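You operate a simulated robot arm through the tools that you are given. There is no shell and no other tool. Be economical: measure what you need, move in short steps, check, and stop when the job is done.

You run a simulated robot arm. Do the job below in one go: nothing can be reset, and whatever is moved stays where it is left.

## Task
Set the green and white tealights in matching cups and switch them on.

Only the result counts: the job must be done as asked and must still hold three seconds after the hand-in. Knocking over, shifting, dropping, spilling or breaking anything else fails it.

## Robot
A 6-joint arm with a two-finger parallel gripper, fixed in place. Base frame: the origin is at the foot of the arm, x ahead of it, y to its left, z up; the work surface is at about z = 830. Units: mm, degrees, N and s.
With the tool pointing down near the work surface it reaches from about 240 to 640 mm from the base axis. Its first joint turns from -66.0 to 66.0 degrees. Payload 2.7 kg.
The TCP is the grasp point between the finger pads, 23 mm short of the fingertips. In the tool frame z runs along the fingers and y along their closing line. The gripper opens to 94 mm. The fingers are 38 mm wide and 10 mm thick; the gripper's body (54 by 96 mm) begins 39 mm behind the TCP.
Orientation is that of the tool frame in the base frame, as [roll, pitch, yaw] about the fixed x, y, z axes, in that order (R = Rz(yaw) Ry(pitch) Rx(roll)). With the fingers straight down and closing along the base's y, the tool's x points along the base's -x, its y along +y and its z along -z.

## Interface
- The arm moves only by the tool nudge_tool. Its argument "steps" is a list of rows, each a list of 6 numbers: the shift along the tool's x, y, z in mm, then the turn, a rotation vector about the tool's x, y, z in rad. In form: [[tx, ty, tz, ax, ay, az], ...]. A call has 1 to 8 rows; each row is the pose to reach, as a shift and turn from the pose commanded when the call began, along the tool's axes at that moment. "grip" is the finger opening in mm, from 0 to 94, set as the call begins (left out, the last holds). A row lasts 0.2 s, in which the tool goes at most 50 mm and 8.6 degrees; a call with a longer step from one row to the next is refused whole, and so is a gripper value outside its range. Where a pose cannot be reached the arm comes as near as it can. A force on the tool above 40 N (or 10 N above the force at the start of the call, whichever is more), or a blocked arm, ends the call early, and 0.2 s more pass. Each finger travels about 45 mm/s and halts on what it meets, pressing with about 41 N; the grip force reading is that of the motor and also rises with nothing between the fingers. The clock runs only during rows and for 0.2 s after the last one: add rows that repeat a pose to give the fingers time. It gives the time, the measured TCP pose, the force on the tool (base axes), the opening and the grip force at its end, in the units of the frame above (readings bear some noise), and new pictures: "show" is both (left out), scene, wrist or none.
- Cameras (640 x 400 px; columns grow to the right, rows downward): "scene" is fixed at [59.1, -418.8, 1417.1]; the picture's right is [0.90, -0.44, 0.00], its down [-0.20, -0.40, -0.89] and it looks along [0.40, 0.80, -0.45] (base axes); focal length 327 px, centre (320, 200). "wrist" rides on the gripper at [86, 16, -75] in the tool frame; the picture's right is [-0.18, 0.98, 0.00], its down [-0.58, -0.11, -0.81] and it looks along [-0.79, -0.15, 0.59] (tool axes); focal length 243 px, centre (320, 200). There is no depth. A picture from a camera that has moved, and an enlarged one, comes with that camera's place and axes in the base frame and with its lens.
- close_up(camera, box): a new picture of the part [left, top, right, bottom] of that camera's present view, enlarged. It takes no simulated time.
- close_job(): hands the job in; it is judged then, once.

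Work in short steps. Places have to be worked out from the pictures, the camera data and where the tool is seen: move nearer, look again, correct. Check each grasp and each placing, and mend what went wrong. You have 120 turns and 170 pictures in all, those below and enlarged ones among them. Open the gripper and draw the arm clear of the work before you hand the job in, unless the task says otherwise; then end with one line.

The tools are called after ">>>" by a JSON object that holds its "api" and its "payload". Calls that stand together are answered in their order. nudge_tool: Moves the arm, as the interface text tells. Its arguments: {"type":"object","properties":{"steps":{"type":"array","items":{"type":"array","items":{"type":"number"}}},"grip":{"type":"number"},"show":{"type":"string","enum":["both","scene","wrist","none"]}},"required":["steps"]} The other tools are called the same way: close_up (camera, box) takes an enlarged picture of a part of a camera's view; close_job () hands the job in.

At the start:

```text
time_s: 0.0
ee_pos: [317.0, 280.1, 1216.8]
orientation: [180.0, 0.2, 180.0]
ft_force: [-0.6, 0.2, -0.9]
finger_gap: 94.1
finger_force: 0.1
```

scene: 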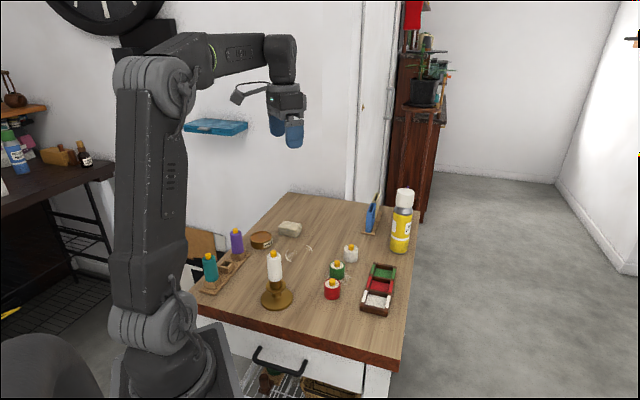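
wrist: 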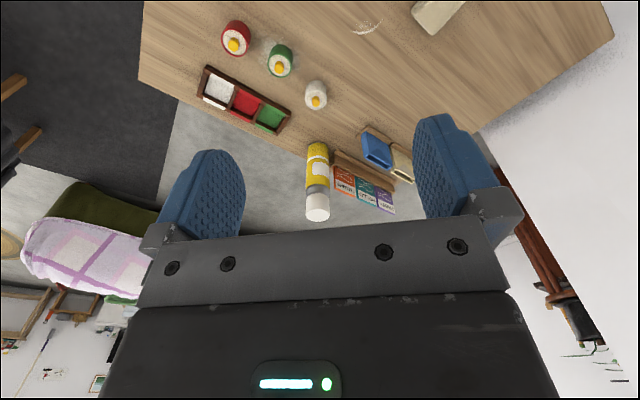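

The scene shows three tealights (red, green, white) and a tray with three coloured cups. I take enlarged views to measure.

>>> {"api": "close_up", "payload": {"camera": "scene", "box": [300, 230, 420, 320]}}

>>> {"api": "close_up", "payload": {"camera": "wrist", "box": [180, 0, 360, 140]}}

```text
4.44 times, centred on (360, 275) of scene
camera zoom: at [59.1, -418.8, 1417.1], right [0.9, -0.44, 0.0], down [-0.2, -0.4, -0.89], along [0.4, 0.8, -0.45], focal length 1455 px, centre (142, -133)
```

zoom: 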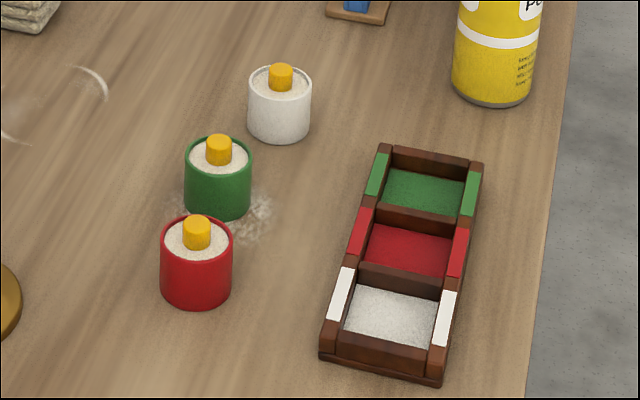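

```text
2.86 times, centred on (270, 70) of wrist
camera zoom: at [230.0, 296.9, 1290.9], right [0.18, 0.98, 0.0], down [0.58, -0.11, 0.81], along [0.79, -0.15, -0.59], focal length 693 px, centre (463, 571)
```

zoom: 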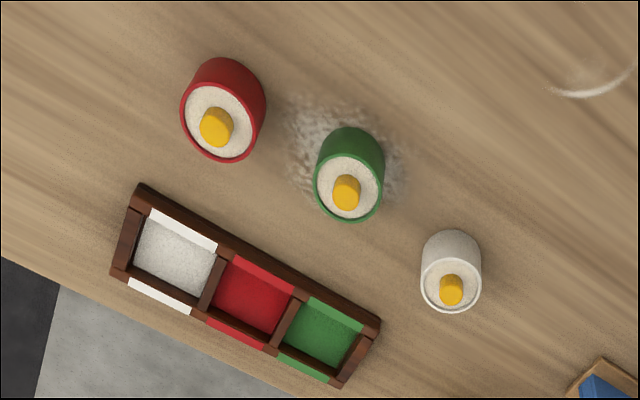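

Estimates: green tealight ≈(419,197), white ≈(494,246), green cup ≈(534,142), white cup ≈(454,63), with the tray's long axis at about 45°. I move lower and closer for a better wrist view.

>>> {"api": "nudge_tool", "payload": {"steps": [[-13, -18, 34, 0, 0, 0], [-26, -36, 68, 0, 0, 0], [-39, -54, 102, 0, 0, 0], [-52, -72, 136, 0, 0, 0], [-65, -90, 170, 0, 0, 0], [-65, -90, 200, 0, 0, 0]], "grip": 80}}

```text
time_s: 1.4
ee_pos: [385.4, 191.4, 1018.1]
orientation: [179.9, 0.3, -180.0]
ft_force: [0.4, 0.5, 0.4]
finger_gap: 79.9
finger_force: 0.0
camera wrist: at [296.3, 206.6, 1092.1], right [0.18, 0.98, 0.0], down [0.58, -0.11, 0.81], along [0.79, -0.15, -0.59], focal length 243 px, centre (320, 200)
```

scene: 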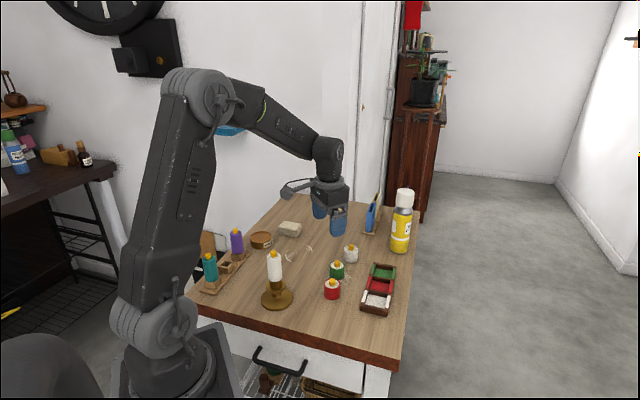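
wrist: 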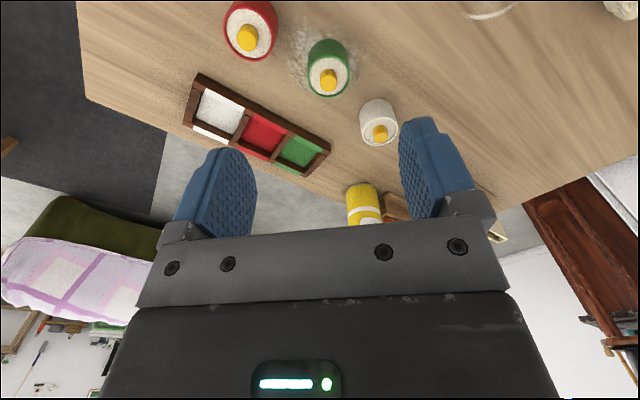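

>>> {"api": "close_up", "payload": {"camera": "wrist", "box": [170, 0, 410, 185]}}

```text
2.16 times, centred on (290, 92) of wrist
camera zoom: at [296.3, 206.6, 1092.1], right [0.18, 0.98, 0.0], down [0.58, -0.11, 0.81], along [0.79, -0.15, -0.59], focal length 525 px, centre (385, 432)
```

zoom: 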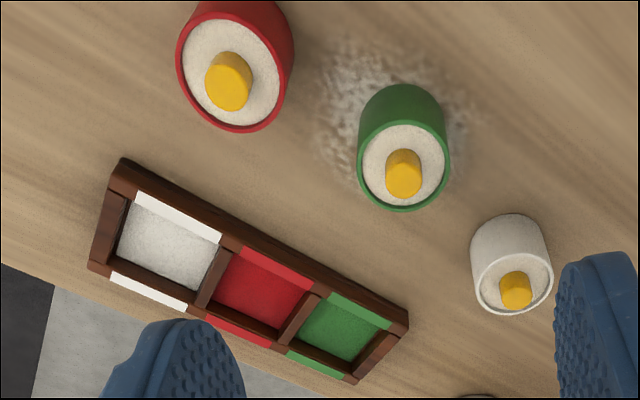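

Wrist view puts green near (411,193) and the tray axis at ~44°. I turn the tool +45° about vertical, so the fingers close across the tray's axis, and hover over the green tealight.

>>> {"api": "nudge_tool", "payload": {"steps": [[-5, 0, 10, 0, 0, -0.131], [-10, 1, 20, 0, 0, -0.262], [-15, 1, 30, 0, 0, -0.393], [-20, 2, 40, 0, 0, -0.524], [-25, 2, 50, 0, 0, -0.655], [-29, 3, 57, 0, 0, -0.785], [-29, 3, 57, 0, 0, -0.785]], "grip": 70, "show": "wrist"}}

>>> {"api": "close_up", "payload": {"camera": "wrist", "box": [200, 0, 520, 200]}}

```text
time_s: 3.0
ee_pos: [411.1, 194.1, 961.3]
orientation: [-179.9, 0.1, -135.0]
ft_force: [0.2, -0.2, 0.0]
finger_gap: 69.9
finger_force: 0.1
camera wrist: at [338.5, 144.0, 1035.2], right [-0.57, 0.82, 0.0], down [0.49, 0.33, 0.81], along [0.67, 0.46, -0.59], focal length 243 px, centre (320, 200)
```

wrist: 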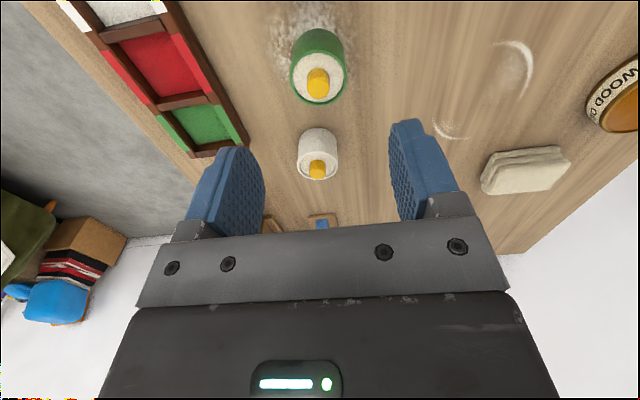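

```text
2.00 times, centred on (360, 100) of wrist
camera zoom: at [338.5, 144.0, 1035.2], right [-0.57, 0.82, 0.0], down [0.49, 0.33, 0.81], along [0.67, 0.46, -0.59], focal length 485 px, centre (240, 400)
```

zoom: 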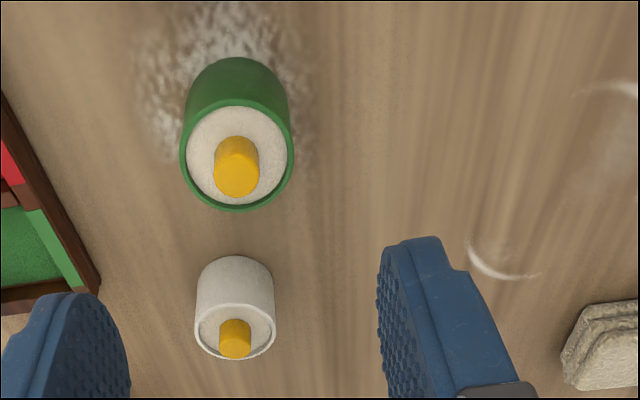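

Green centre refined to ≈(412,194), rim z≈861; white ≈(488,243). Before gripping, I look at the tray's wall height.

>>> {"api": "close_up", "payload": {"camera": "scene", "box": [350, 255, 405, 320]}}

>>> {"api": "close_up", "payload": {"camera": "wrist", "box": [60, 0, 260, 160]}}

```text
6.15 times, centred on (378, 288) of scene
camera zoom: at [59.1, -418.8, 1417.1], right [0.9, -0.44, 0.0], down [-0.2, -0.4, -0.89], along [0.4, 0.8, -0.45], focal length 2015 px, centre (-34, -338)
```

zoom: 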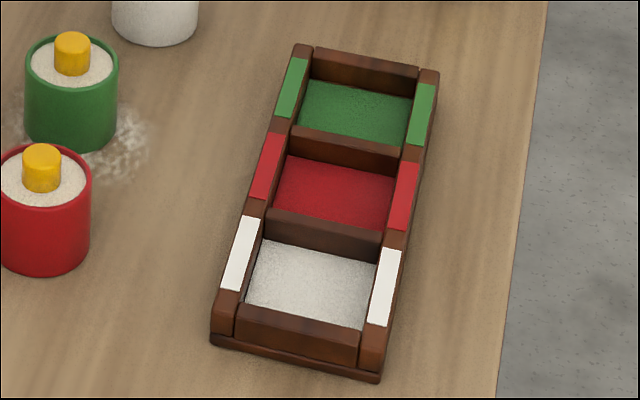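

```text
2.50 times, centred on (160, 80) of wrist
camera zoom: at [338.5, 144.0, 1035.2], right [-0.57, 0.82, 0.0], down [0.49, 0.33, 0.81], along [0.67, 0.46, -0.59], focal length 606 px, centre (720, 500)
```

zoom: 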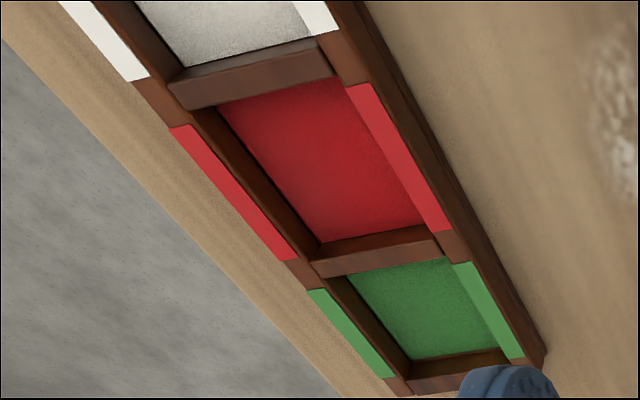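

Walls look ~15 mm high, the cup ~50 mm wide, so gripping only the top ~11 mm keeps the fingers above the walls. Descend to TCP z≈872.

>>> {"api": "nudge_tool", "payload": {"steps": [[0, 0, 25, 0, 0, 0], [0, 0, 50, 0, 0, 0], [0, 0, 70, 0, 0, 0], [0, 0, 87, 0, 0, 0], [0, 0, 87, 0, 0, 0]], "grip": 64}}

```text
time_s: 4.2
ee_pos: [413.4, 192.5, 872.1]
orientation: [-179.9, 0.2, -135.0]
ft_force: [0.0, -0.1, 0.8]
finger_gap: 64.0
finger_force: 0.1
camera wrist: at [338.9, 143.4, 946.8], right [-0.56, 0.83, 0.0], down [0.49, 0.33, 0.81], along [0.67, 0.46, -0.59], focal length 243 px, centre (320, 200)
```

scene: 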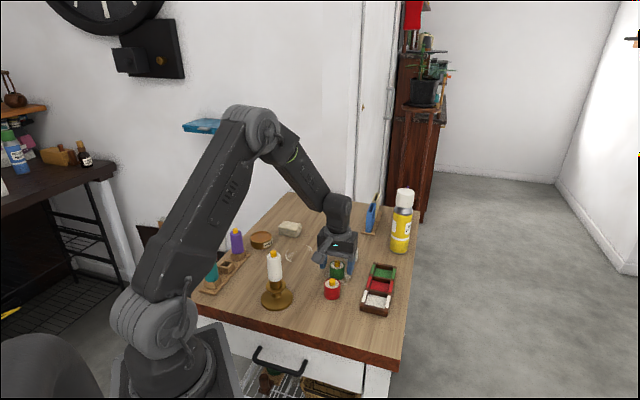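
wrist: 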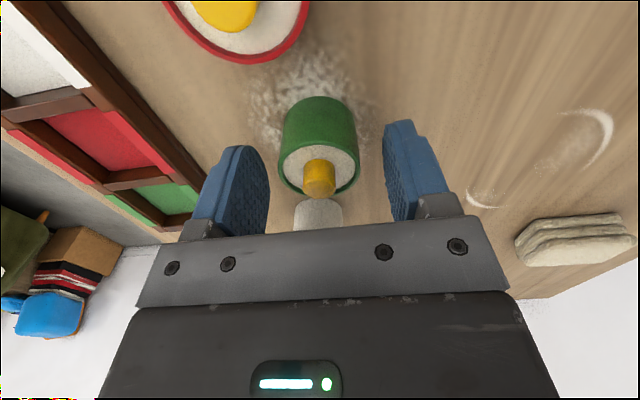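

The tealight sits centred between the fingers, ~3 mm forward. I correct and close.

>>> {"api": "nudge_tool", "payload": {"steps": [[-3, 0, 0, 0, 0, 0], [-3, 0, 0, 0, 0, 0], [-3, 0, 0, 0, 0, 0], [-3, 0, 0, 0, 0, 0]], "grip": 37, "show": "wrist"}}

```text
time_s: 5.2
ee_pos: [414.2, 194.8, 872.1]
orientation: [-180.0, 0.1, -135.0]
ft_force: [0.4, -0.5, 0.3]
finger_gap: 39.0
finger_force: 41.2
camera wrist: at [340.9, 145.8, 946.8], right [-0.56, 0.83, 0.0], down [0.49, 0.33, 0.81], along [0.67, 0.46, -0.59], focal length 243 px, centre (320, 200)
```

wrist: 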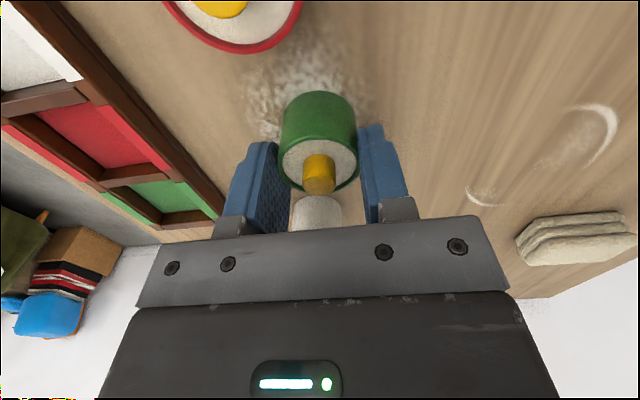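

Gripped at 39 mm. Lift 60 mm and move to beside the green cup, keeping it in view ahead.

>>> {"api": "nudge_tool", "payload": {"steps": [[0, 0, -20, 0, 0, 0], [0, 0, -50, 0, 0, 0], [0, -30, -60, 0, 0, 0], [0, -60, -60, 0, 0, 0], [0, -90, -60, 0, 0, 0], [0, -119, -60, 0, 0, 0], [0, -119, -60, 0, 0, 0]]}}

>>> {"api": "close_up", "payload": {"camera": "wrist", "box": [220, 0, 420, 220]}}

```text
time_s: 6.8
ee_pos: [498.2, 111.0, 932.0]
orientation: [-179.9, 0.0, -135.0]
ft_force: [-0.3, -0.1, -0.6]
finger_gap: 38.9
finger_force: 41.6
camera wrist: at [425.0, 61.8, 1006.7], right [-0.56, 0.83, 0.0], down [0.49, 0.33, 0.81], along [0.67, 0.46, -0.59], focal length 243 px, centre (320, 200)
```

scene: 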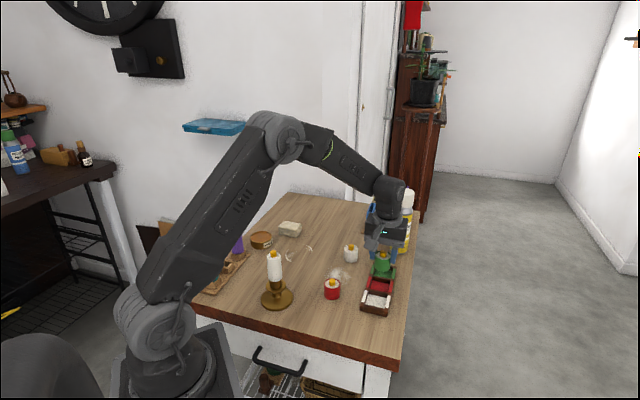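
wrist: 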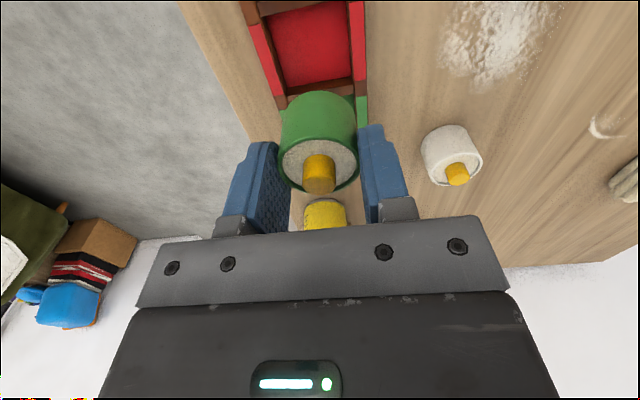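

```text
1.82 times, centred on (320, 110) of wrist
camera zoom: at [425.0, 61.8, 1006.7], right [-0.56, 0.83, 0.0], down [0.49, 0.33, 0.81], along [0.67, 0.46, -0.59], focal length 441 px, centre (320, 364)
```

zoom: 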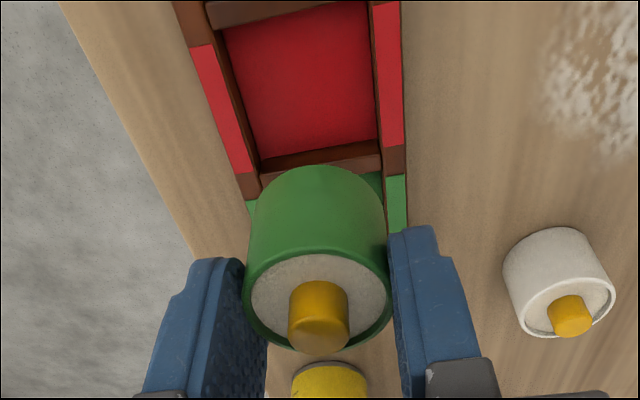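

Tray measured: red cup centre ≈(484,97), pitch ≈55 → green cup ≈(523.5,135.5). Held tealight is at ≈(499,112), so I go 34 mm ahead and descend partway to check.

>>> {"api": "nudge_tool", "payload": {"steps": [[-17, -0.3, 0, 0, 0, 0], [-34, -0.7, 0, 0, 0, 0], [-34, -0.7, 20, 0, 0, 0], [-34, -0.7, 37, 0, 0, 0], [-34, -0.7, 37, 0, 0, 0]]}}

>>> {"api": "close_up", "payload": {"camera": "wrist", "box": [200, 0, 440, 220]}}

>>> {"api": "close_up", "payload": {"camera": "scene", "box": [350, 245, 410, 320]}}

```text
time_s: 8.0
ee_pos: [522.5, 134.8, 895.4]
orientation: [-179.9, 0.1, -135.1]
ft_force: [0.9, 0.4, -0.8]
finger_gap: 38.6
finger_force: 40.7
camera wrist: at [448.2, 85.0, 968.6], right [-0.56, 0.83, 0.0], down [0.49, 0.33, 0.81], along [0.67, 0.46, -0.59], focal length 243 px, centre (320, 200)
```

scene: 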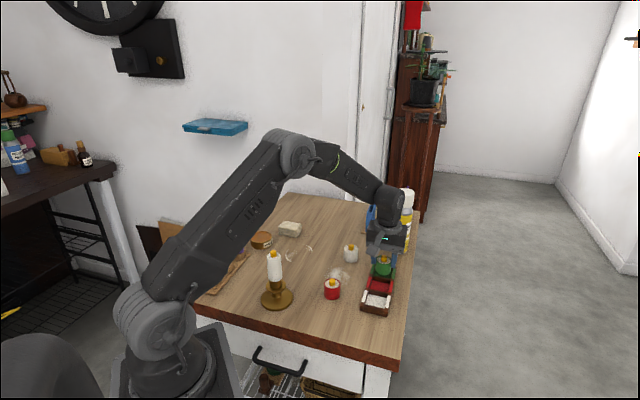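
wrist: 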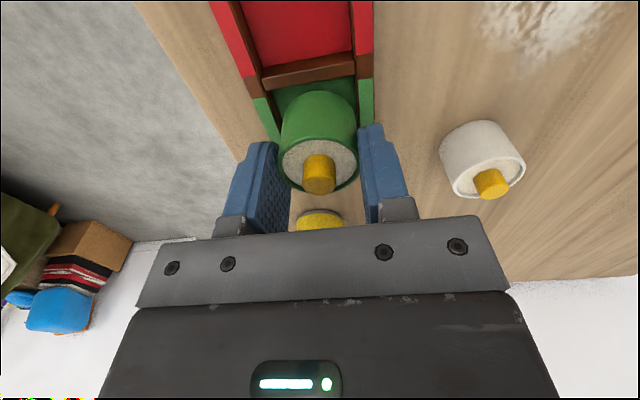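

```text
1.82 times, centred on (320, 110) of wrist
camera zoom: at [448.2, 85.0, 968.6], right [-0.56, 0.83, 0.0], down [0.49, 0.33, 0.81], along [0.67, 0.46, -0.59], focal length 441 px, centre (320, 364)
```

zoom: 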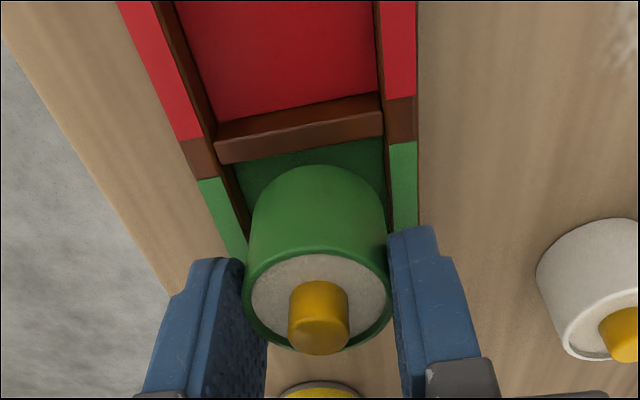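

```text
5.33 times, centred on (380, 282) of scene
camera zoom: at [59.1, -418.8, 1417.1], right [0.9, -0.44, 0.0], down [-0.2, -0.4, -0.89], along [0.4, 0.8, -0.45], focal length 1746 px, centre (0, -240)
```

zoom: 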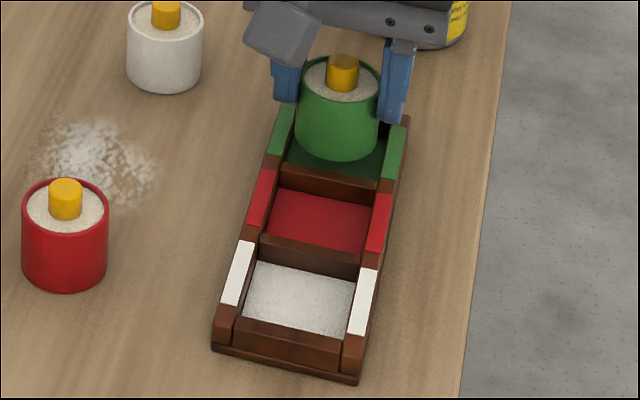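

Alignment is within ~1–2 mm. I nudge 1.5 mm ahead and lower 16 mm slowly, watching the force.

>>> {"api": "nudge_tool", "payload": {"steps": [[-1.5, 0, 4, 0, 0, 0], [-1.5, 0, 8, 0, 0, 0], [-1.5, 0, 12, 0, 0, 0], [-1.5, 0, 15, 0, 0, 0], [-1.5, 0, 15, 0, 0, 0]], "show": "wrist"}}

>>> {"api": "close_up", "payload": {"camera": "scene", "box": [350, 245, 410, 320]}}

```text
time_s: 9.2
ee_pos: [523.6, 136.5, 880.5]
orientation: [-179.8, 0.2, -135.0]
ft_force: [0.2, 0.6, -0.6]
finger_gap: 38.6
finger_force: 40.6
camera wrist: at [450.2, 87.0, 954.9], right [-0.56, 0.83, 0.0], down [0.49, 0.33, 0.81], along [0.67, 0.46, -0.59], focal length 243 px, centre (320, 200)
```

wrist: 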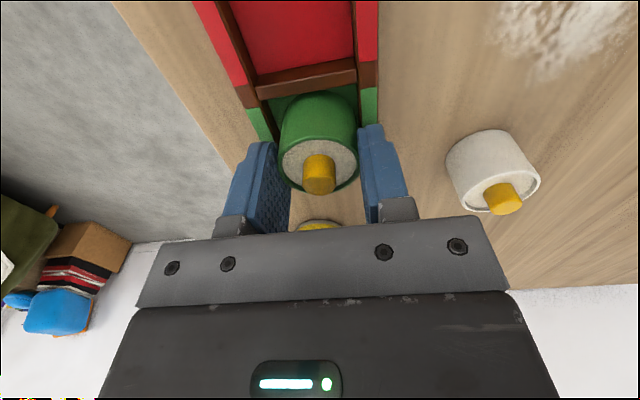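

```text
5.33 times, centred on (380, 282) of scene
camera zoom: at [59.1, -418.8, 1417.1], right [0.9, -0.44, 0.0], down [-0.2, -0.4, -0.89], along [0.4, 0.8, -0.45], focal length 1746 px, centre (0, -240)
```

zoom: 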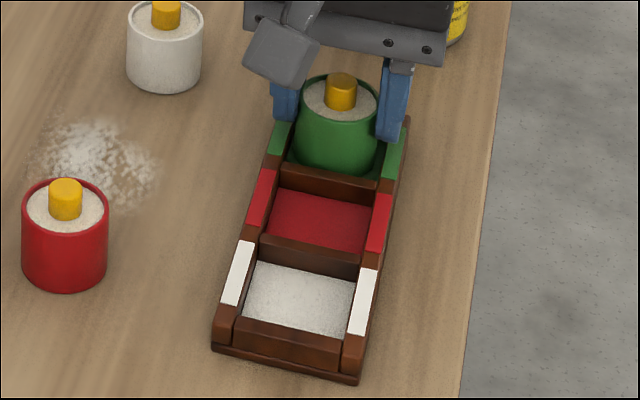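

Bottom is now ~838 and free of contact. Lower in small steps.

>>> {"api": "nudge_tool", "payload": {"steps": [[0, 0, 1, 0, 0, 0], [0, 0, 2, 0, 0, 0], [0, 0, 2, 0, 0, 0]], "show": "none"}}

```text
time_s: 10.0
ee_pos: [524.1, 137.0, 879.1]
orientation: [-179.8, 0.0, -135.0]
ft_force: [0.0, -0.1, 0.0]
finger_gap: 38.7
finger_force: 41.0
```

>>> {"api": "nudge_tool", "payload": {"steps": [[0, 0, 1, 0, 0, 0], [0, 0, 2, 0, 0, 0], [0, 0, 2, 0, 0, 0]], "show": "none"}}

```text
time_s: 10.8
ee_pos: [524.9, 136.4, 878.1]
orientation: [-179.8, 0.4, -135.0]
ft_force: [-2.1, -1.3, 12.4]
finger_gap: 39.0
finger_force: 41.1
```

Contact at 12 N. I check that it is the tealight on the floor and not fingers on walls.

>>> {"api": "close_up", "payload": {"camera": "scene", "box": [360, 250, 400, 285]}}

>>> {"api": "close_up", "payload": {"camera": "wrist", "box": [200, 60, 440, 220]}}

```text
11.43 times, centred on (380, 268) of scene
camera zoom: at [58.8, -418.8, 1417.1], right [0.9, -0.44, 0.0], down [-0.2, -0.4, -0.89], along [0.4, 0.8, -0.45], focal length 3742 px, centre (-366, -571)
```

zoom: 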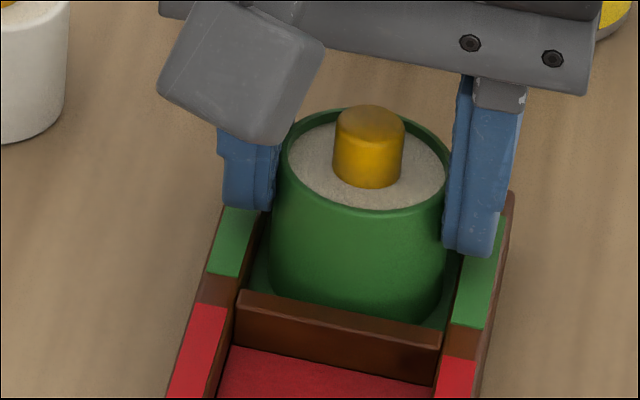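

```text
2.50 times, centred on (320, 140) of wrist
camera zoom: at [451.1, 86.6, 952.4], right [-0.56, 0.83, 0.0], down [0.48, 0.33, 0.81], along [0.67, 0.46, -0.59], focal length 606 px, centre (320, 350)
```

zoom: 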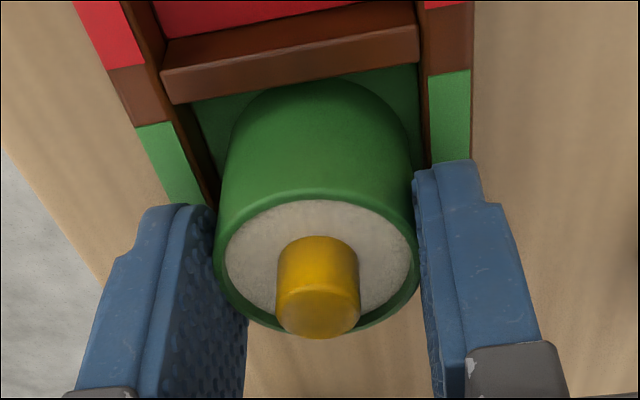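

The tealight is inside the cup. I relieve the pressure by ~1 mm, then open and lift.

>>> {"api": "nudge_tool", "payload": {"steps": [[0, 0, -1.2, 0, 0, 0], [0, 0, -1.2, 0, 0, 0]], "show": "none"}}

>>> {"api": "nudge_tool", "payload": {"steps": [[0, 0, 0, 0, 0, 0], [0, 0, 0, 0, 0, 0], [0, 0, -10, 0, 0, 0], [0, 0, -30, 0, 0, 0], [0, 0, -60, 0, 0, 0], [0, 0, -60, 0, 0, 0]], "grip": 58}}

>>> {"api": "close_up", "payload": {"camera": "scene", "box": [360, 250, 400, 285]}}

>>> {"api": "close_up", "payload": {"camera": "wrist", "box": [220, 20, 420, 180]}}

```text
time_s: 11.4
ee_pos: [524.6, 136.4, 878.6]
orientation: [-179.8, 0.4, -135.0]
ft_force: [3.5, 1.6, 9.3]
finger_gap: 38.7
finger_force: 41.6
```

```text
time_s: 12.8
ee_pos: [523.8, 136.0, 938.4]
orientation: [-179.8, 0.1, -135.0]
ft_force: [0.1, 0.3, 0.3]
finger_gap: 57.9
finger_force: 0.1
camera wrist: at [450.0, 86.4, 1013.2], right [-0.56, 0.83, 0.0], down [0.49, 0.33, 0.81], along [0.67, 0.46, -0.59], focal length 243 px, centre (320, 200)
```

scene: 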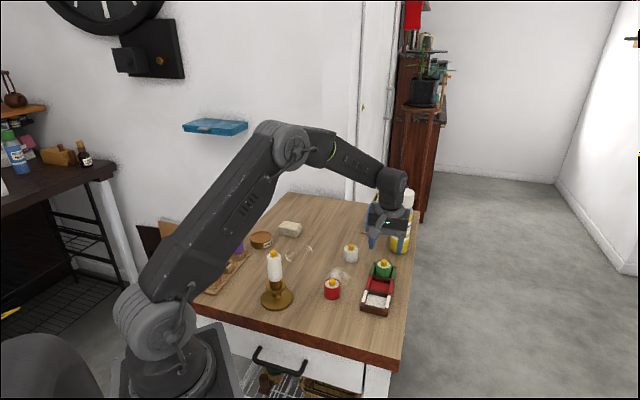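
wrist: 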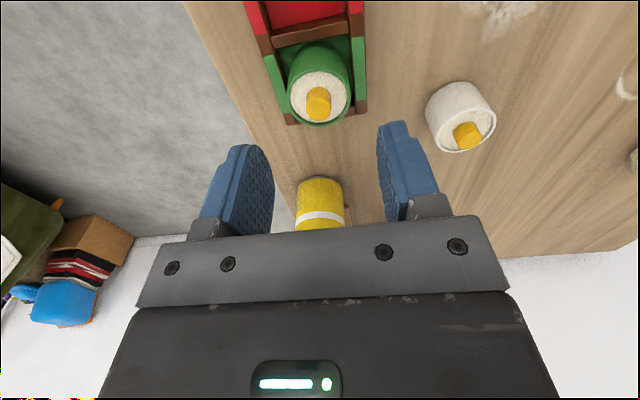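

```text
11.43 times, centred on (380, 268) of scene
camera zoom: at [59.1, -418.8, 1417.1], right [0.9, -0.44, 0.0], down [-0.2, -0.4, -0.89], along [0.4, 0.8, -0.45], focal length 3742 px, centre (-366, -571)
```

zoom: 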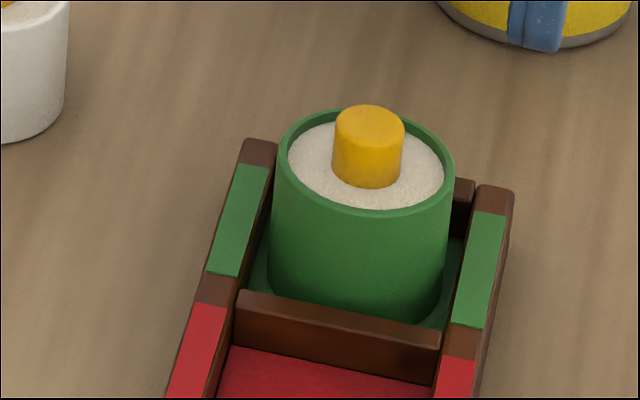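

```text
2.50 times, centred on (320, 100) of wrist
camera zoom: at [450.0, 86.4, 1013.2], right [-0.56, 0.83, 0.0], down [0.49, 0.33, 0.81], along [0.67, 0.46, -0.59], focal length 606 px, centre (320, 450)
```

zoom: 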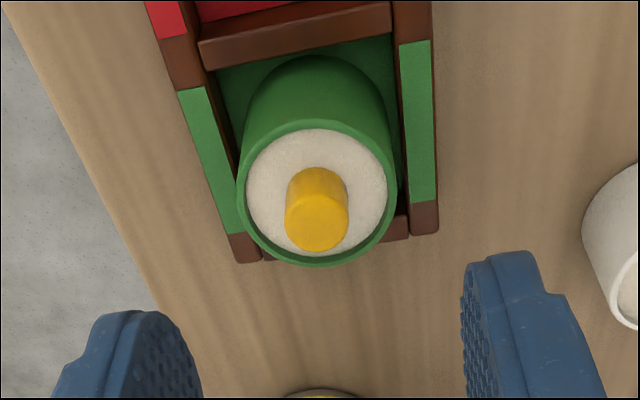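

Green is seated. Now move to hover over the white tealight (≈(487.5,245)).

>>> {"api": "nudge_tool", "payload": {"steps": [[-16, 33, 0, 0, 0, 0], [-33, 67, 0, 0, 0, 0], [-50, 101, 0, 0, 0, 0], [-50, 101, 0, 0, 0, 0]], "grip": 66, "show": "wrist"}}

>>> {"api": "close_up", "payload": {"camera": "wrist", "box": [220, 20, 420, 180]}}

```text
time_s: 13.8
ee_pos: [489.1, 243.1, 939.0]
orientation: [-179.9, 0.1, -135.0]
ft_force: [0.5, -0.6, 0.1]
finger_gap: 65.9
finger_force: 0.1
camera wrist: at [414.8, 193.5, 1013.6], right [-0.56, 0.83, 0.0], down [0.49, 0.33, 0.81], along [0.67, 0.46, -0.59], focal length 243 px, centre (320, 200)
```

wrist: 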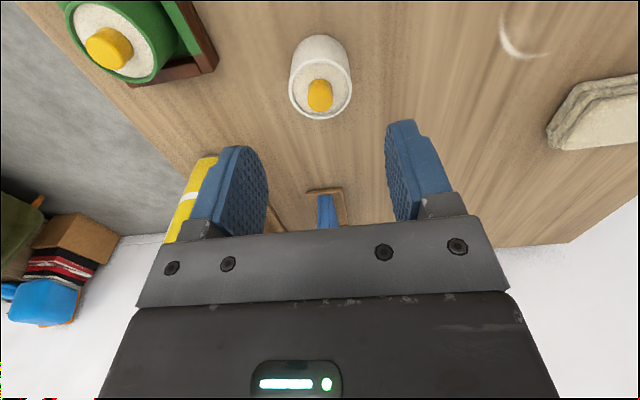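

```text
2.50 times, centred on (320, 100) of wrist
camera zoom: at [414.8, 193.5, 1013.6], right [-0.56, 0.83, 0.0], down [0.49, 0.33, 0.81], along [0.67, 0.46, -0.59], focal length 606 px, centre (320, 450)
```

zoom: 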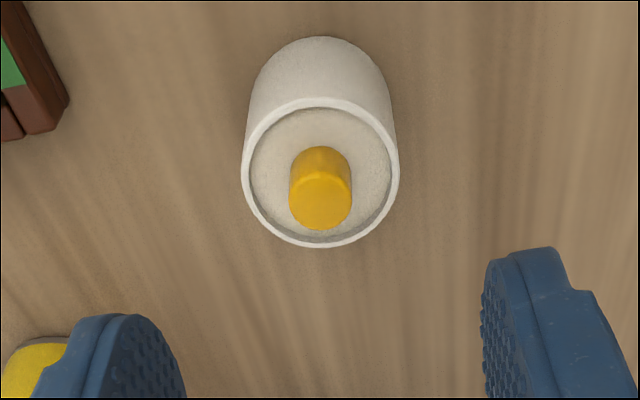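

White lies right under the TCP (within ~1 mm). Descend to z≈872 and check.

>>> {"api": "nudge_tool", "payload": {"steps": [[0, 0, 25, 0, 0, 0], [0, 0, 50, 0, 0, 0], [0, 0, 66.5, 0, 0, 0], [0, 0, 66.5, 0, 0, 0]], "show": "wrist"}}

```text
time_s: 14.8
ee_pos: [487.5, 244.2, 869.8]
orientation: [-179.9, 0.1, -135.0]
ft_force: [-0.1, 0.6, 0.5]
finger_gap: 66.1
finger_force: 0.0
camera wrist: at [413.3, 194.6, 944.3], right [-0.56, 0.83, 0.0], down [0.49, 0.33, 0.81], along [0.67, 0.46, -0.59], focal length 243 px, centre (320, 200)
```

wrist: 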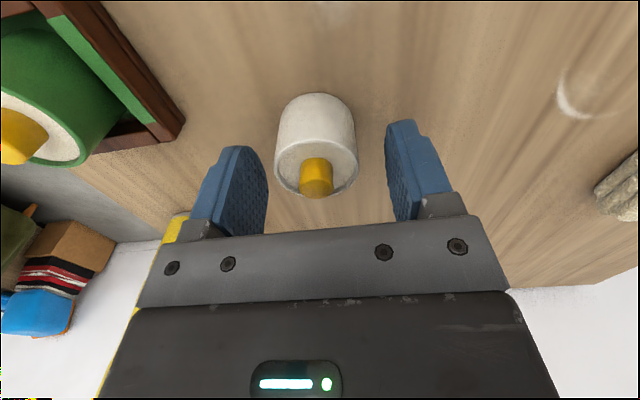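

Nearly centred; I adjust 2 mm sideways and 2 mm up, then close.

>>> {"api": "nudge_tool", "payload": {"steps": [[0, -1.7, -2.3, 0, 0, 0], [0, -1.7, -2.3, 0, 0, 0], [0, -1.7, -2.3, 0, 0, 0], [0, -1.7, -2.3, 0, 0, 0]], "grip": 37, "show": "wrist"}}

```text
time_s: 15.8
ee_pos: [488.9, 242.4, 873.8]
orientation: [-179.9, 0.0, -134.9]
ft_force: [-0.3, 0.2, 0.2]
finger_gap: 39.0
finger_force: 40.3
camera wrist: at [414.8, 193.1, 947.6], right [-0.56, 0.83, 0.0], down [0.49, 0.33, 0.81], along [0.67, 0.46, -0.59], focal length 243 px, centre (320, 200)
```

wrist: 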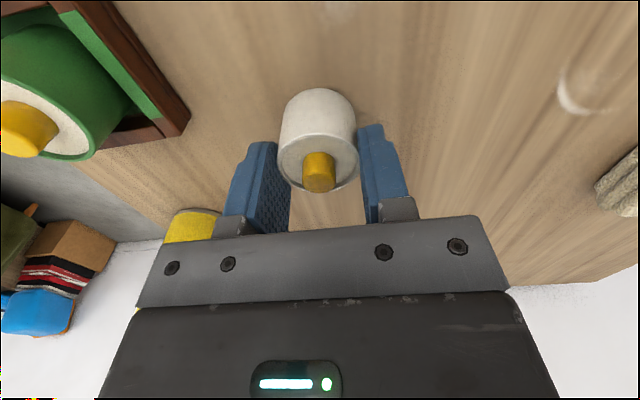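

White gripped. Lift 75 mm and move to just short of the white cup (cup ≈(444,59)).

>>> {"api": "nudge_tool", "payload": {"steps": [[0, 0, -38, 0, 0, 0], [0, 0, -75, 0, 0, 0], [39, -20, -75, 0, 0, 0], [78, -40, -75, 0, 0, 0], [117, -60, -75, 0, 0, 0], [156, -80, -75, 0, 0, 0], [195, -100, -75, 0, 0, 0], [195, -100, -75, 0, 0, 0]]}}

>>> {"api": "close_up", "payload": {"camera": "wrist", "box": [220, 0, 420, 220]}}

```text
time_s: 17.6
ee_pos: [421.8, 33.4, 949.5]
orientation: [-179.9, 0.2, -135.0]
ft_force: [1.0, 0.5, -0.1]
finger_gap: 38.8
finger_force: 41.5
camera wrist: at [348.4, -16.2, 1024.5], right [-0.56, 0.83, 0.0], down [0.49, 0.33, 0.81], along [0.67, 0.46, -0.59], focal length 243 px, centre (320, 200)
```

scene: 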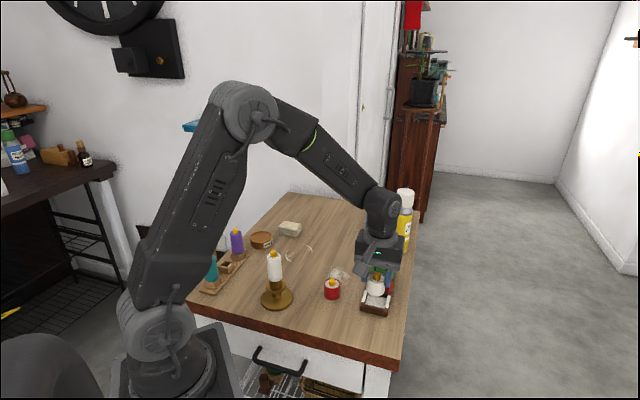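
wrist: 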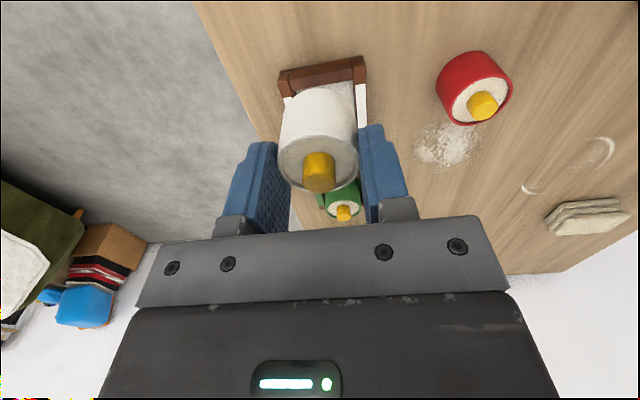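

```text
1.82 times, centred on (320, 110) of wrist
camera zoom: at [348.4, -16.2, 1024.5], right [-0.56, 0.83, 0.0], down [0.49, 0.33, 0.81], along [0.67, 0.46, -0.59], focal length 441 px, centre (320, 364)
```

zoom: 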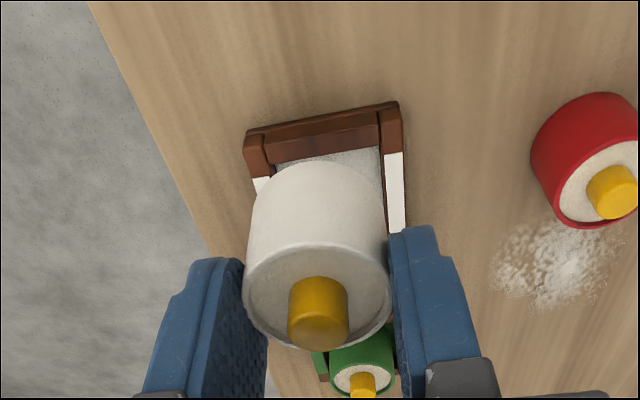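

White cup centre ≈(445,59); I go 34 mm ahead, then down to ~20 mm above the floor and check.

>>> {"api": "nudge_tool", "payload": {"steps": [[-17, 0.6, 0, 0, 0, 0], [-34.5, 1.2, 0, 0, 0, 0], [-34.5, 1.2, 30, 0, 0, 0], [-34.5, 1.2, 54, 0, 0, 0], [-34.5, 1.2, 54, 0, 0, 0]], "show": "none"}}

>>> {"api": "close_up", "payload": {"camera": "wrist", "box": [200, 0, 440, 220]}}

>>> {"api": "close_up", "payload": {"camera": "scene", "box": [350, 265, 400, 320]}}

```text
time_s: 18.8
ee_pos: [445.2, 58.5, 894.7]
orientation: [-179.8, 0.2, -135.0]
ft_force: [0.1, 0.2, -0.9]
finger_gap: 38.8
finger_force: 41.2
```

```text
1.82 times, centred on (320, 110) of wrist
camera zoom: at [371.5, 9.2, 968.9], right [-0.56, 0.83, 0.0], down [0.49, 0.33, 0.81], along [0.67, 0.46, -0.59], focal length 441 px, centre (320, 364)
```

zoom: 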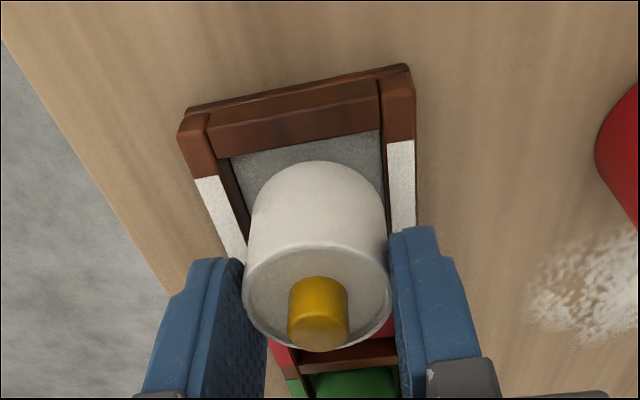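

```text
7.27 times, centred on (375, 292) of scene
camera zoom: at [59.1, -418.8, 1417.1], right [0.9, -0.44, 0.0], down [-0.2, -0.4, -0.89], along [0.4, 0.8, -0.45], focal length 2381 px, centre (-80, -473)
```

zoom: 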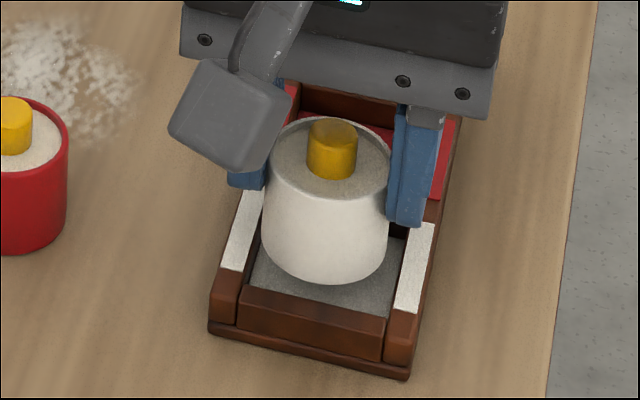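

Matches the green placing within 1 mm. Lower 17 mm, then creep.

>>> {"api": "nudge_tool", "payload": {"steps": [[-1, -0.5, 5, 0, 0, 0], [-1, -0.5, 10, 0, 0, 0], [-1, -0.5, 14, 0, 0, 0], [-1, -0.5, 17, 0, 0, 0], [-1, -0.5, 17, 0, 0, 0]], "show": "none"}}

>>> {"api": "nudge_tool", "payload": {"steps": [[0, 0, 0.7, 0, 0, 0], [0, 0, 1.4, 0, 0, 0], [0, 0, 1.4, 0, 0, 0]], "show": "none"}}

>>> {"api": "close_up", "payload": {"camera": "scene", "box": [350, 265, 400, 320]}}

```text
time_s: 20.0
ee_pos: [446.9, 58.9, 879.1]
orientation: [-180.0, 0.2, -135.0]
ft_force: [-4.5, -2.6, 15.6]
finger_gap: 39.0
finger_force: 41.1
```

```text
time_s: 20.8
ee_pos: [446.8, 59.9, 877.7]
orientation: [-179.8, 0.3, -135.0]
ft_force: [-3.7, -1.4, 27.6]
finger_gap: 39.3
finger_force: 40.8
```

```text
7.27 times, centred on (375, 292) of scene
camera zoom: at [58.6, -418.8, 1417.1], right [0.9, -0.44, 0.0], down [-0.2, -0.4, -0.89], along [0.4, 0.8, -0.45], focal length 2381 px, centre (-80, -473)
```

zoom: 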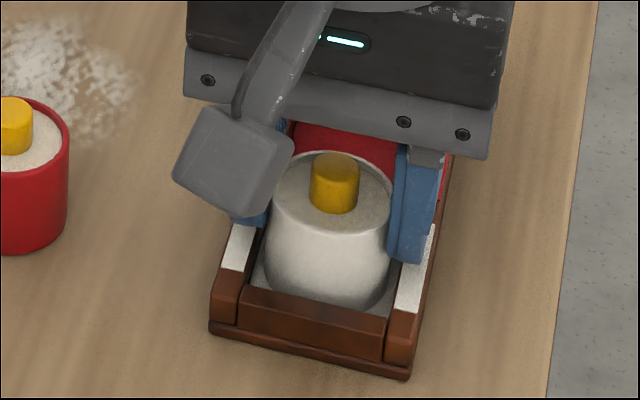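

White is on the cup floor (contact force). Relieve, open and lift.

>>> {"api": "nudge_tool", "payload": {"steps": [[0, 0, -1, 0, 0, 0], [0, 0, -1.9, 0, 0, 0], [0, 0, -1.9, 0, 0, 0]], "show": "none"}}

>>> {"api": "nudge_tool", "payload": {"steps": [[0, 0, 0, 0, 0, 0], [0, 0, 0, 0, 0, 0], [0, 0, -10, 0, 0, 0], [0, 0, -30, 0, 0, 0], [0, 0, -60, 0, 0, 0], [0, 0, -60, 0, 0, 0]], "grip": 58, "show": "wrist"}}

>>> {"api": "close_up", "payload": {"camera": "scene", "box": [350, 250, 410, 320]}}

>>> {"api": "close_up", "payload": {"camera": "wrist", "box": [220, 20, 420, 180]}}

```text
time_s: 21.6
ee_pos: [445.7, 58.9, 878.3]
orientation: [-179.9, 0.1, -135.2]
ft_force: [3.2, 2.0, 9.5]
finger_gap: 39.0
finger_force: 40.9
```

```text
time_s: 23.0
ee_pos: [446.2, 58.1, 938.1]
orientation: [-179.9, 0.0, -135.1]
ft_force: [-0.6, 0.1, -1.5]
finger_gap: 58.0
finger_force: 0.0
camera wrist: at [372.3, 8.8, 1012.1], right [-0.56, 0.83, 0.0], down [0.49, 0.33, 0.81], along [0.67, 0.46, -0.59], focal length 243 px, centre (320, 200)
```

wrist: 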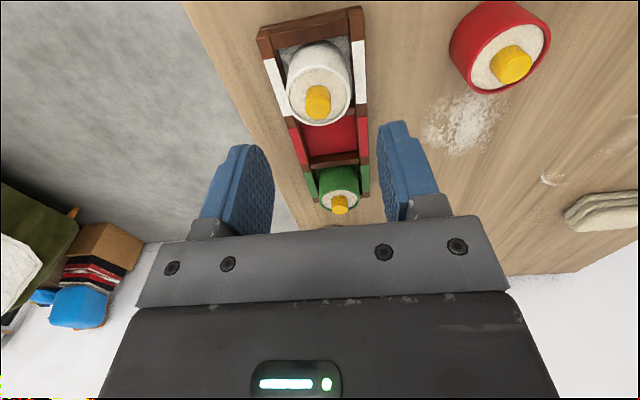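

```text
5.71 times, centred on (380, 285) of scene
camera zoom: at [59.0, -418.8, 1417.1], right [0.9, -0.44, 0.0], down [-0.2, -0.4, -0.89], along [0.4, 0.8, -0.45], focal length 1871 px, centre (-23, -286)
```

zoom: 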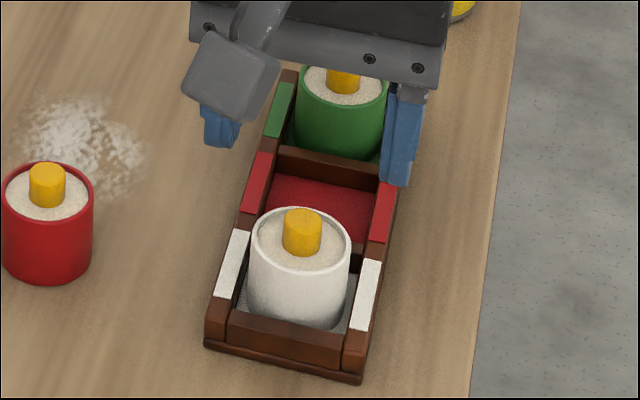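

```text
2.50 times, centred on (320, 100) of wrist
camera zoom: at [372.3, 8.8, 1012.1], right [-0.56, 0.83, 0.0], down [0.49, 0.33, 0.81], along [0.67, 0.46, -0.59], focal length 606 px, centre (320, 450)
```

zoom: 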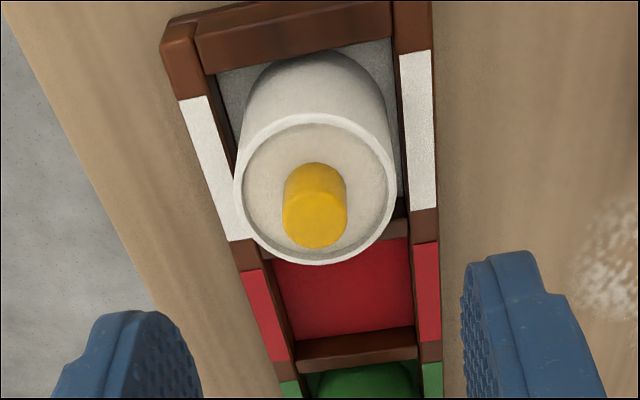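

Both are seated. The amber flame knob (top ≈z 878) looks like a push switch; I close the fingers and come down to just above it.

>>> {"api": "nudge_tool", "payload": {"steps": [[0, 0, 0, 0, 0, 0], [0, 0, 0, 0, 0, 0], [0, 0, 0, 0, 0, 0], [-1, 0, 15, 0, 0, 0], [-1, 0, 27, 0, 0, 0], [-1, 0, 30, 0, 0, 0], [-1, 0, 30, 0, 0, 0]], "grip": 0, "show": "wrist"}}

>>> {"api": "close_up", "payload": {"camera": "scene", "box": [350, 260, 400, 315]}}

>>> {"api": "close_up", "payload": {"camera": "wrist", "box": [220, 40, 420, 220]}}

```text
time_s: 24.6
ee_pos: [447.7, 59.9, 907.2]
orientation: [-179.9, 0.1, -135.0]
ft_force: [0.0, 0.8, -0.2]
finger_gap: 0.3
finger_force: 41.0
camera wrist: at [374.4, 9.8, 981.8], right [-0.56, 0.83, 0.0], down [0.49, 0.33, 0.81], along [0.67, 0.46, -0.59], focal length 243 px, centre (320, 200)
```

wrist: 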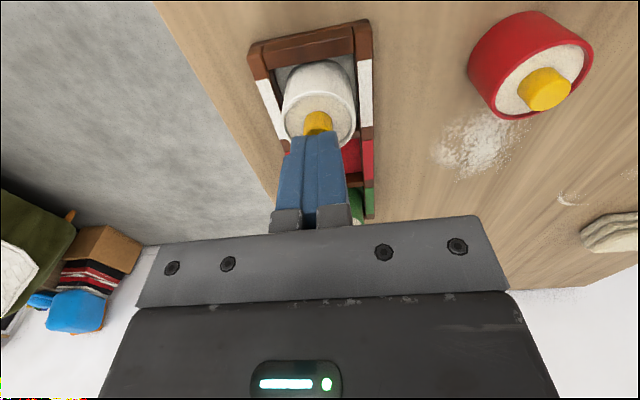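

```text
7.27 times, centred on (375, 288) of scene
camera zoom: at [59.1, -418.8, 1417.1], right [0.9, -0.44, 0.0], down [-0.2, -0.4, -0.89], along [0.4, 0.8, -0.45], focal length 2381 px, centre (-80, -436)
```

zoom: 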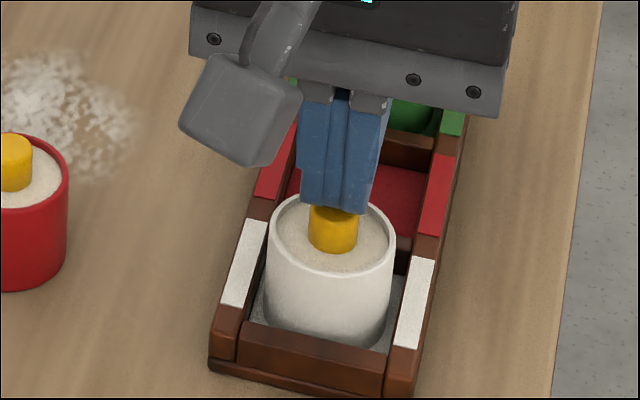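

```text
2.22 times, centred on (320, 130) of wrist
camera zoom: at [374.4, 9.8, 981.8], right [-0.56, 0.83, 0.0], down [0.49, 0.33, 0.81], along [0.67, 0.46, -0.59], focal length 539 px, centre (320, 356)
```

zoom: 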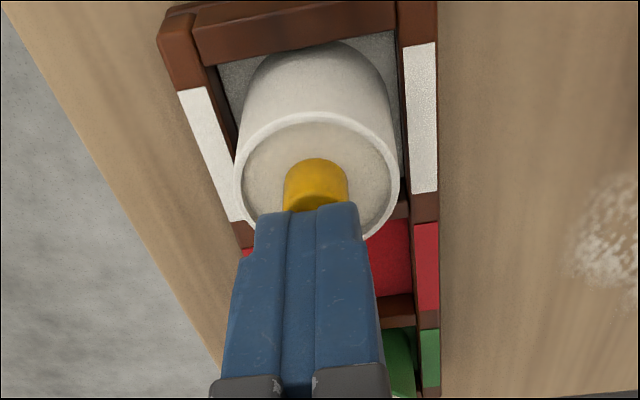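

The closed fingertips are over the knob, a few mm above. Press down slowly.

>>> {"api": "nudge_tool", "payload": {"steps": [[1, 0, 2, 0, 0, 0], [1, 0, 4, 0, 0, 0], [1, 0, 6, 0, 0, 0], [1, 0, 6, 0, 0, 0]], "show": "none"}}

```text
time_s: 25.6
ee_pos: [447.4, 58.0, 901.8]
orientation: [-179.9, 0.2, -135.0]
ft_force: [0.6, 0.6, 2.7]
finger_gap: 0.1
finger_force: 41.6
```

>>> {"api": "nudge_tool", "payload": {"steps": [[0, 0, 1, 0, 0, 0], [0, 0, 2, 0, 0, 0], [0, 0, 2, 0, 0, 0]], "show": "none"}}

>>> {"api": "close_up", "payload": {"camera": "scene", "box": [350, 260, 400, 315]}}

```text
time_s: 26.4
ee_pos: [447.4, 59.3, 899.1]
orientation: [-179.8, 0.2, -134.9]
ft_force: [1.2, -0.4, 10.1]
finger_gap: 0.0
finger_force: 40.5
```

```text
7.27 times, centred on (375, 288) of scene
camera zoom: at [58.9, -418.8, 1417.1], right [0.9, -0.44, 0.0], down [-0.2, -0.4, -0.89], along [0.4, 0.8, -0.45], focal length 2381 px, centre (-80, -436)
```

zoom: 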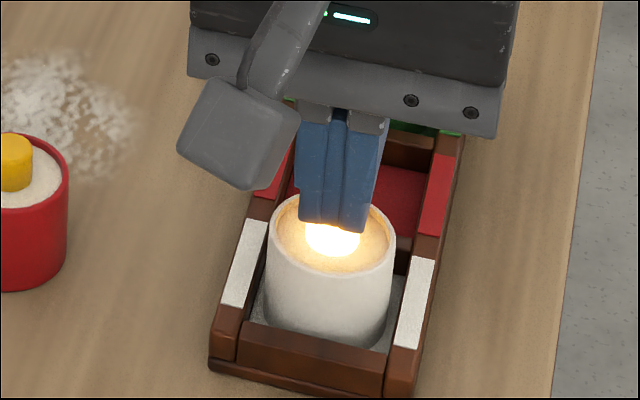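

It lights. Lift and check that it stays on.

>>> {"api": "nudge_tool", "payload": {"steps": [[0, 0, -5, 0, 0, 0], [0, 0, -20, 0, 0, 0], [0, 0, -40, 0, 0, 0], [0, 0, -40, 0, 0, 0]], "show": "scene"}}

>>> {"api": "close_up", "payload": {"camera": "scene", "box": [350, 250, 410, 320]}}

```text
time_s: 27.4
ee_pos: [448.0, 59.6, 941.5]
orientation: [-179.9, 0.1, -135.0]
ft_force: [-0.3, -0.7, -0.2]
finger_gap: 0.2
finger_force: 40.5
```

scene: 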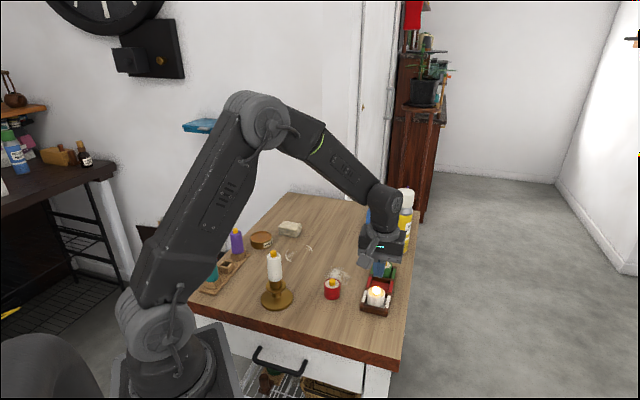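

```text
5.71 times, centred on (380, 285) of scene
camera zoom: at [59.1, -418.8, 1417.1], right [0.9, -0.44, 0.0], down [-0.2, -0.4, -0.89], along [0.4, 0.8, -0.45], focal length 1871 px, centre (-23, -286)
```

zoom: 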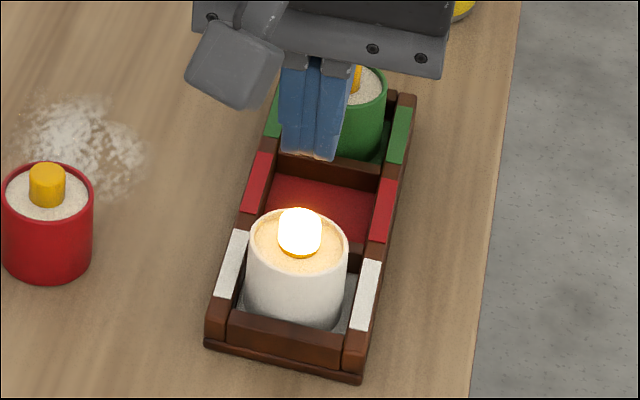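

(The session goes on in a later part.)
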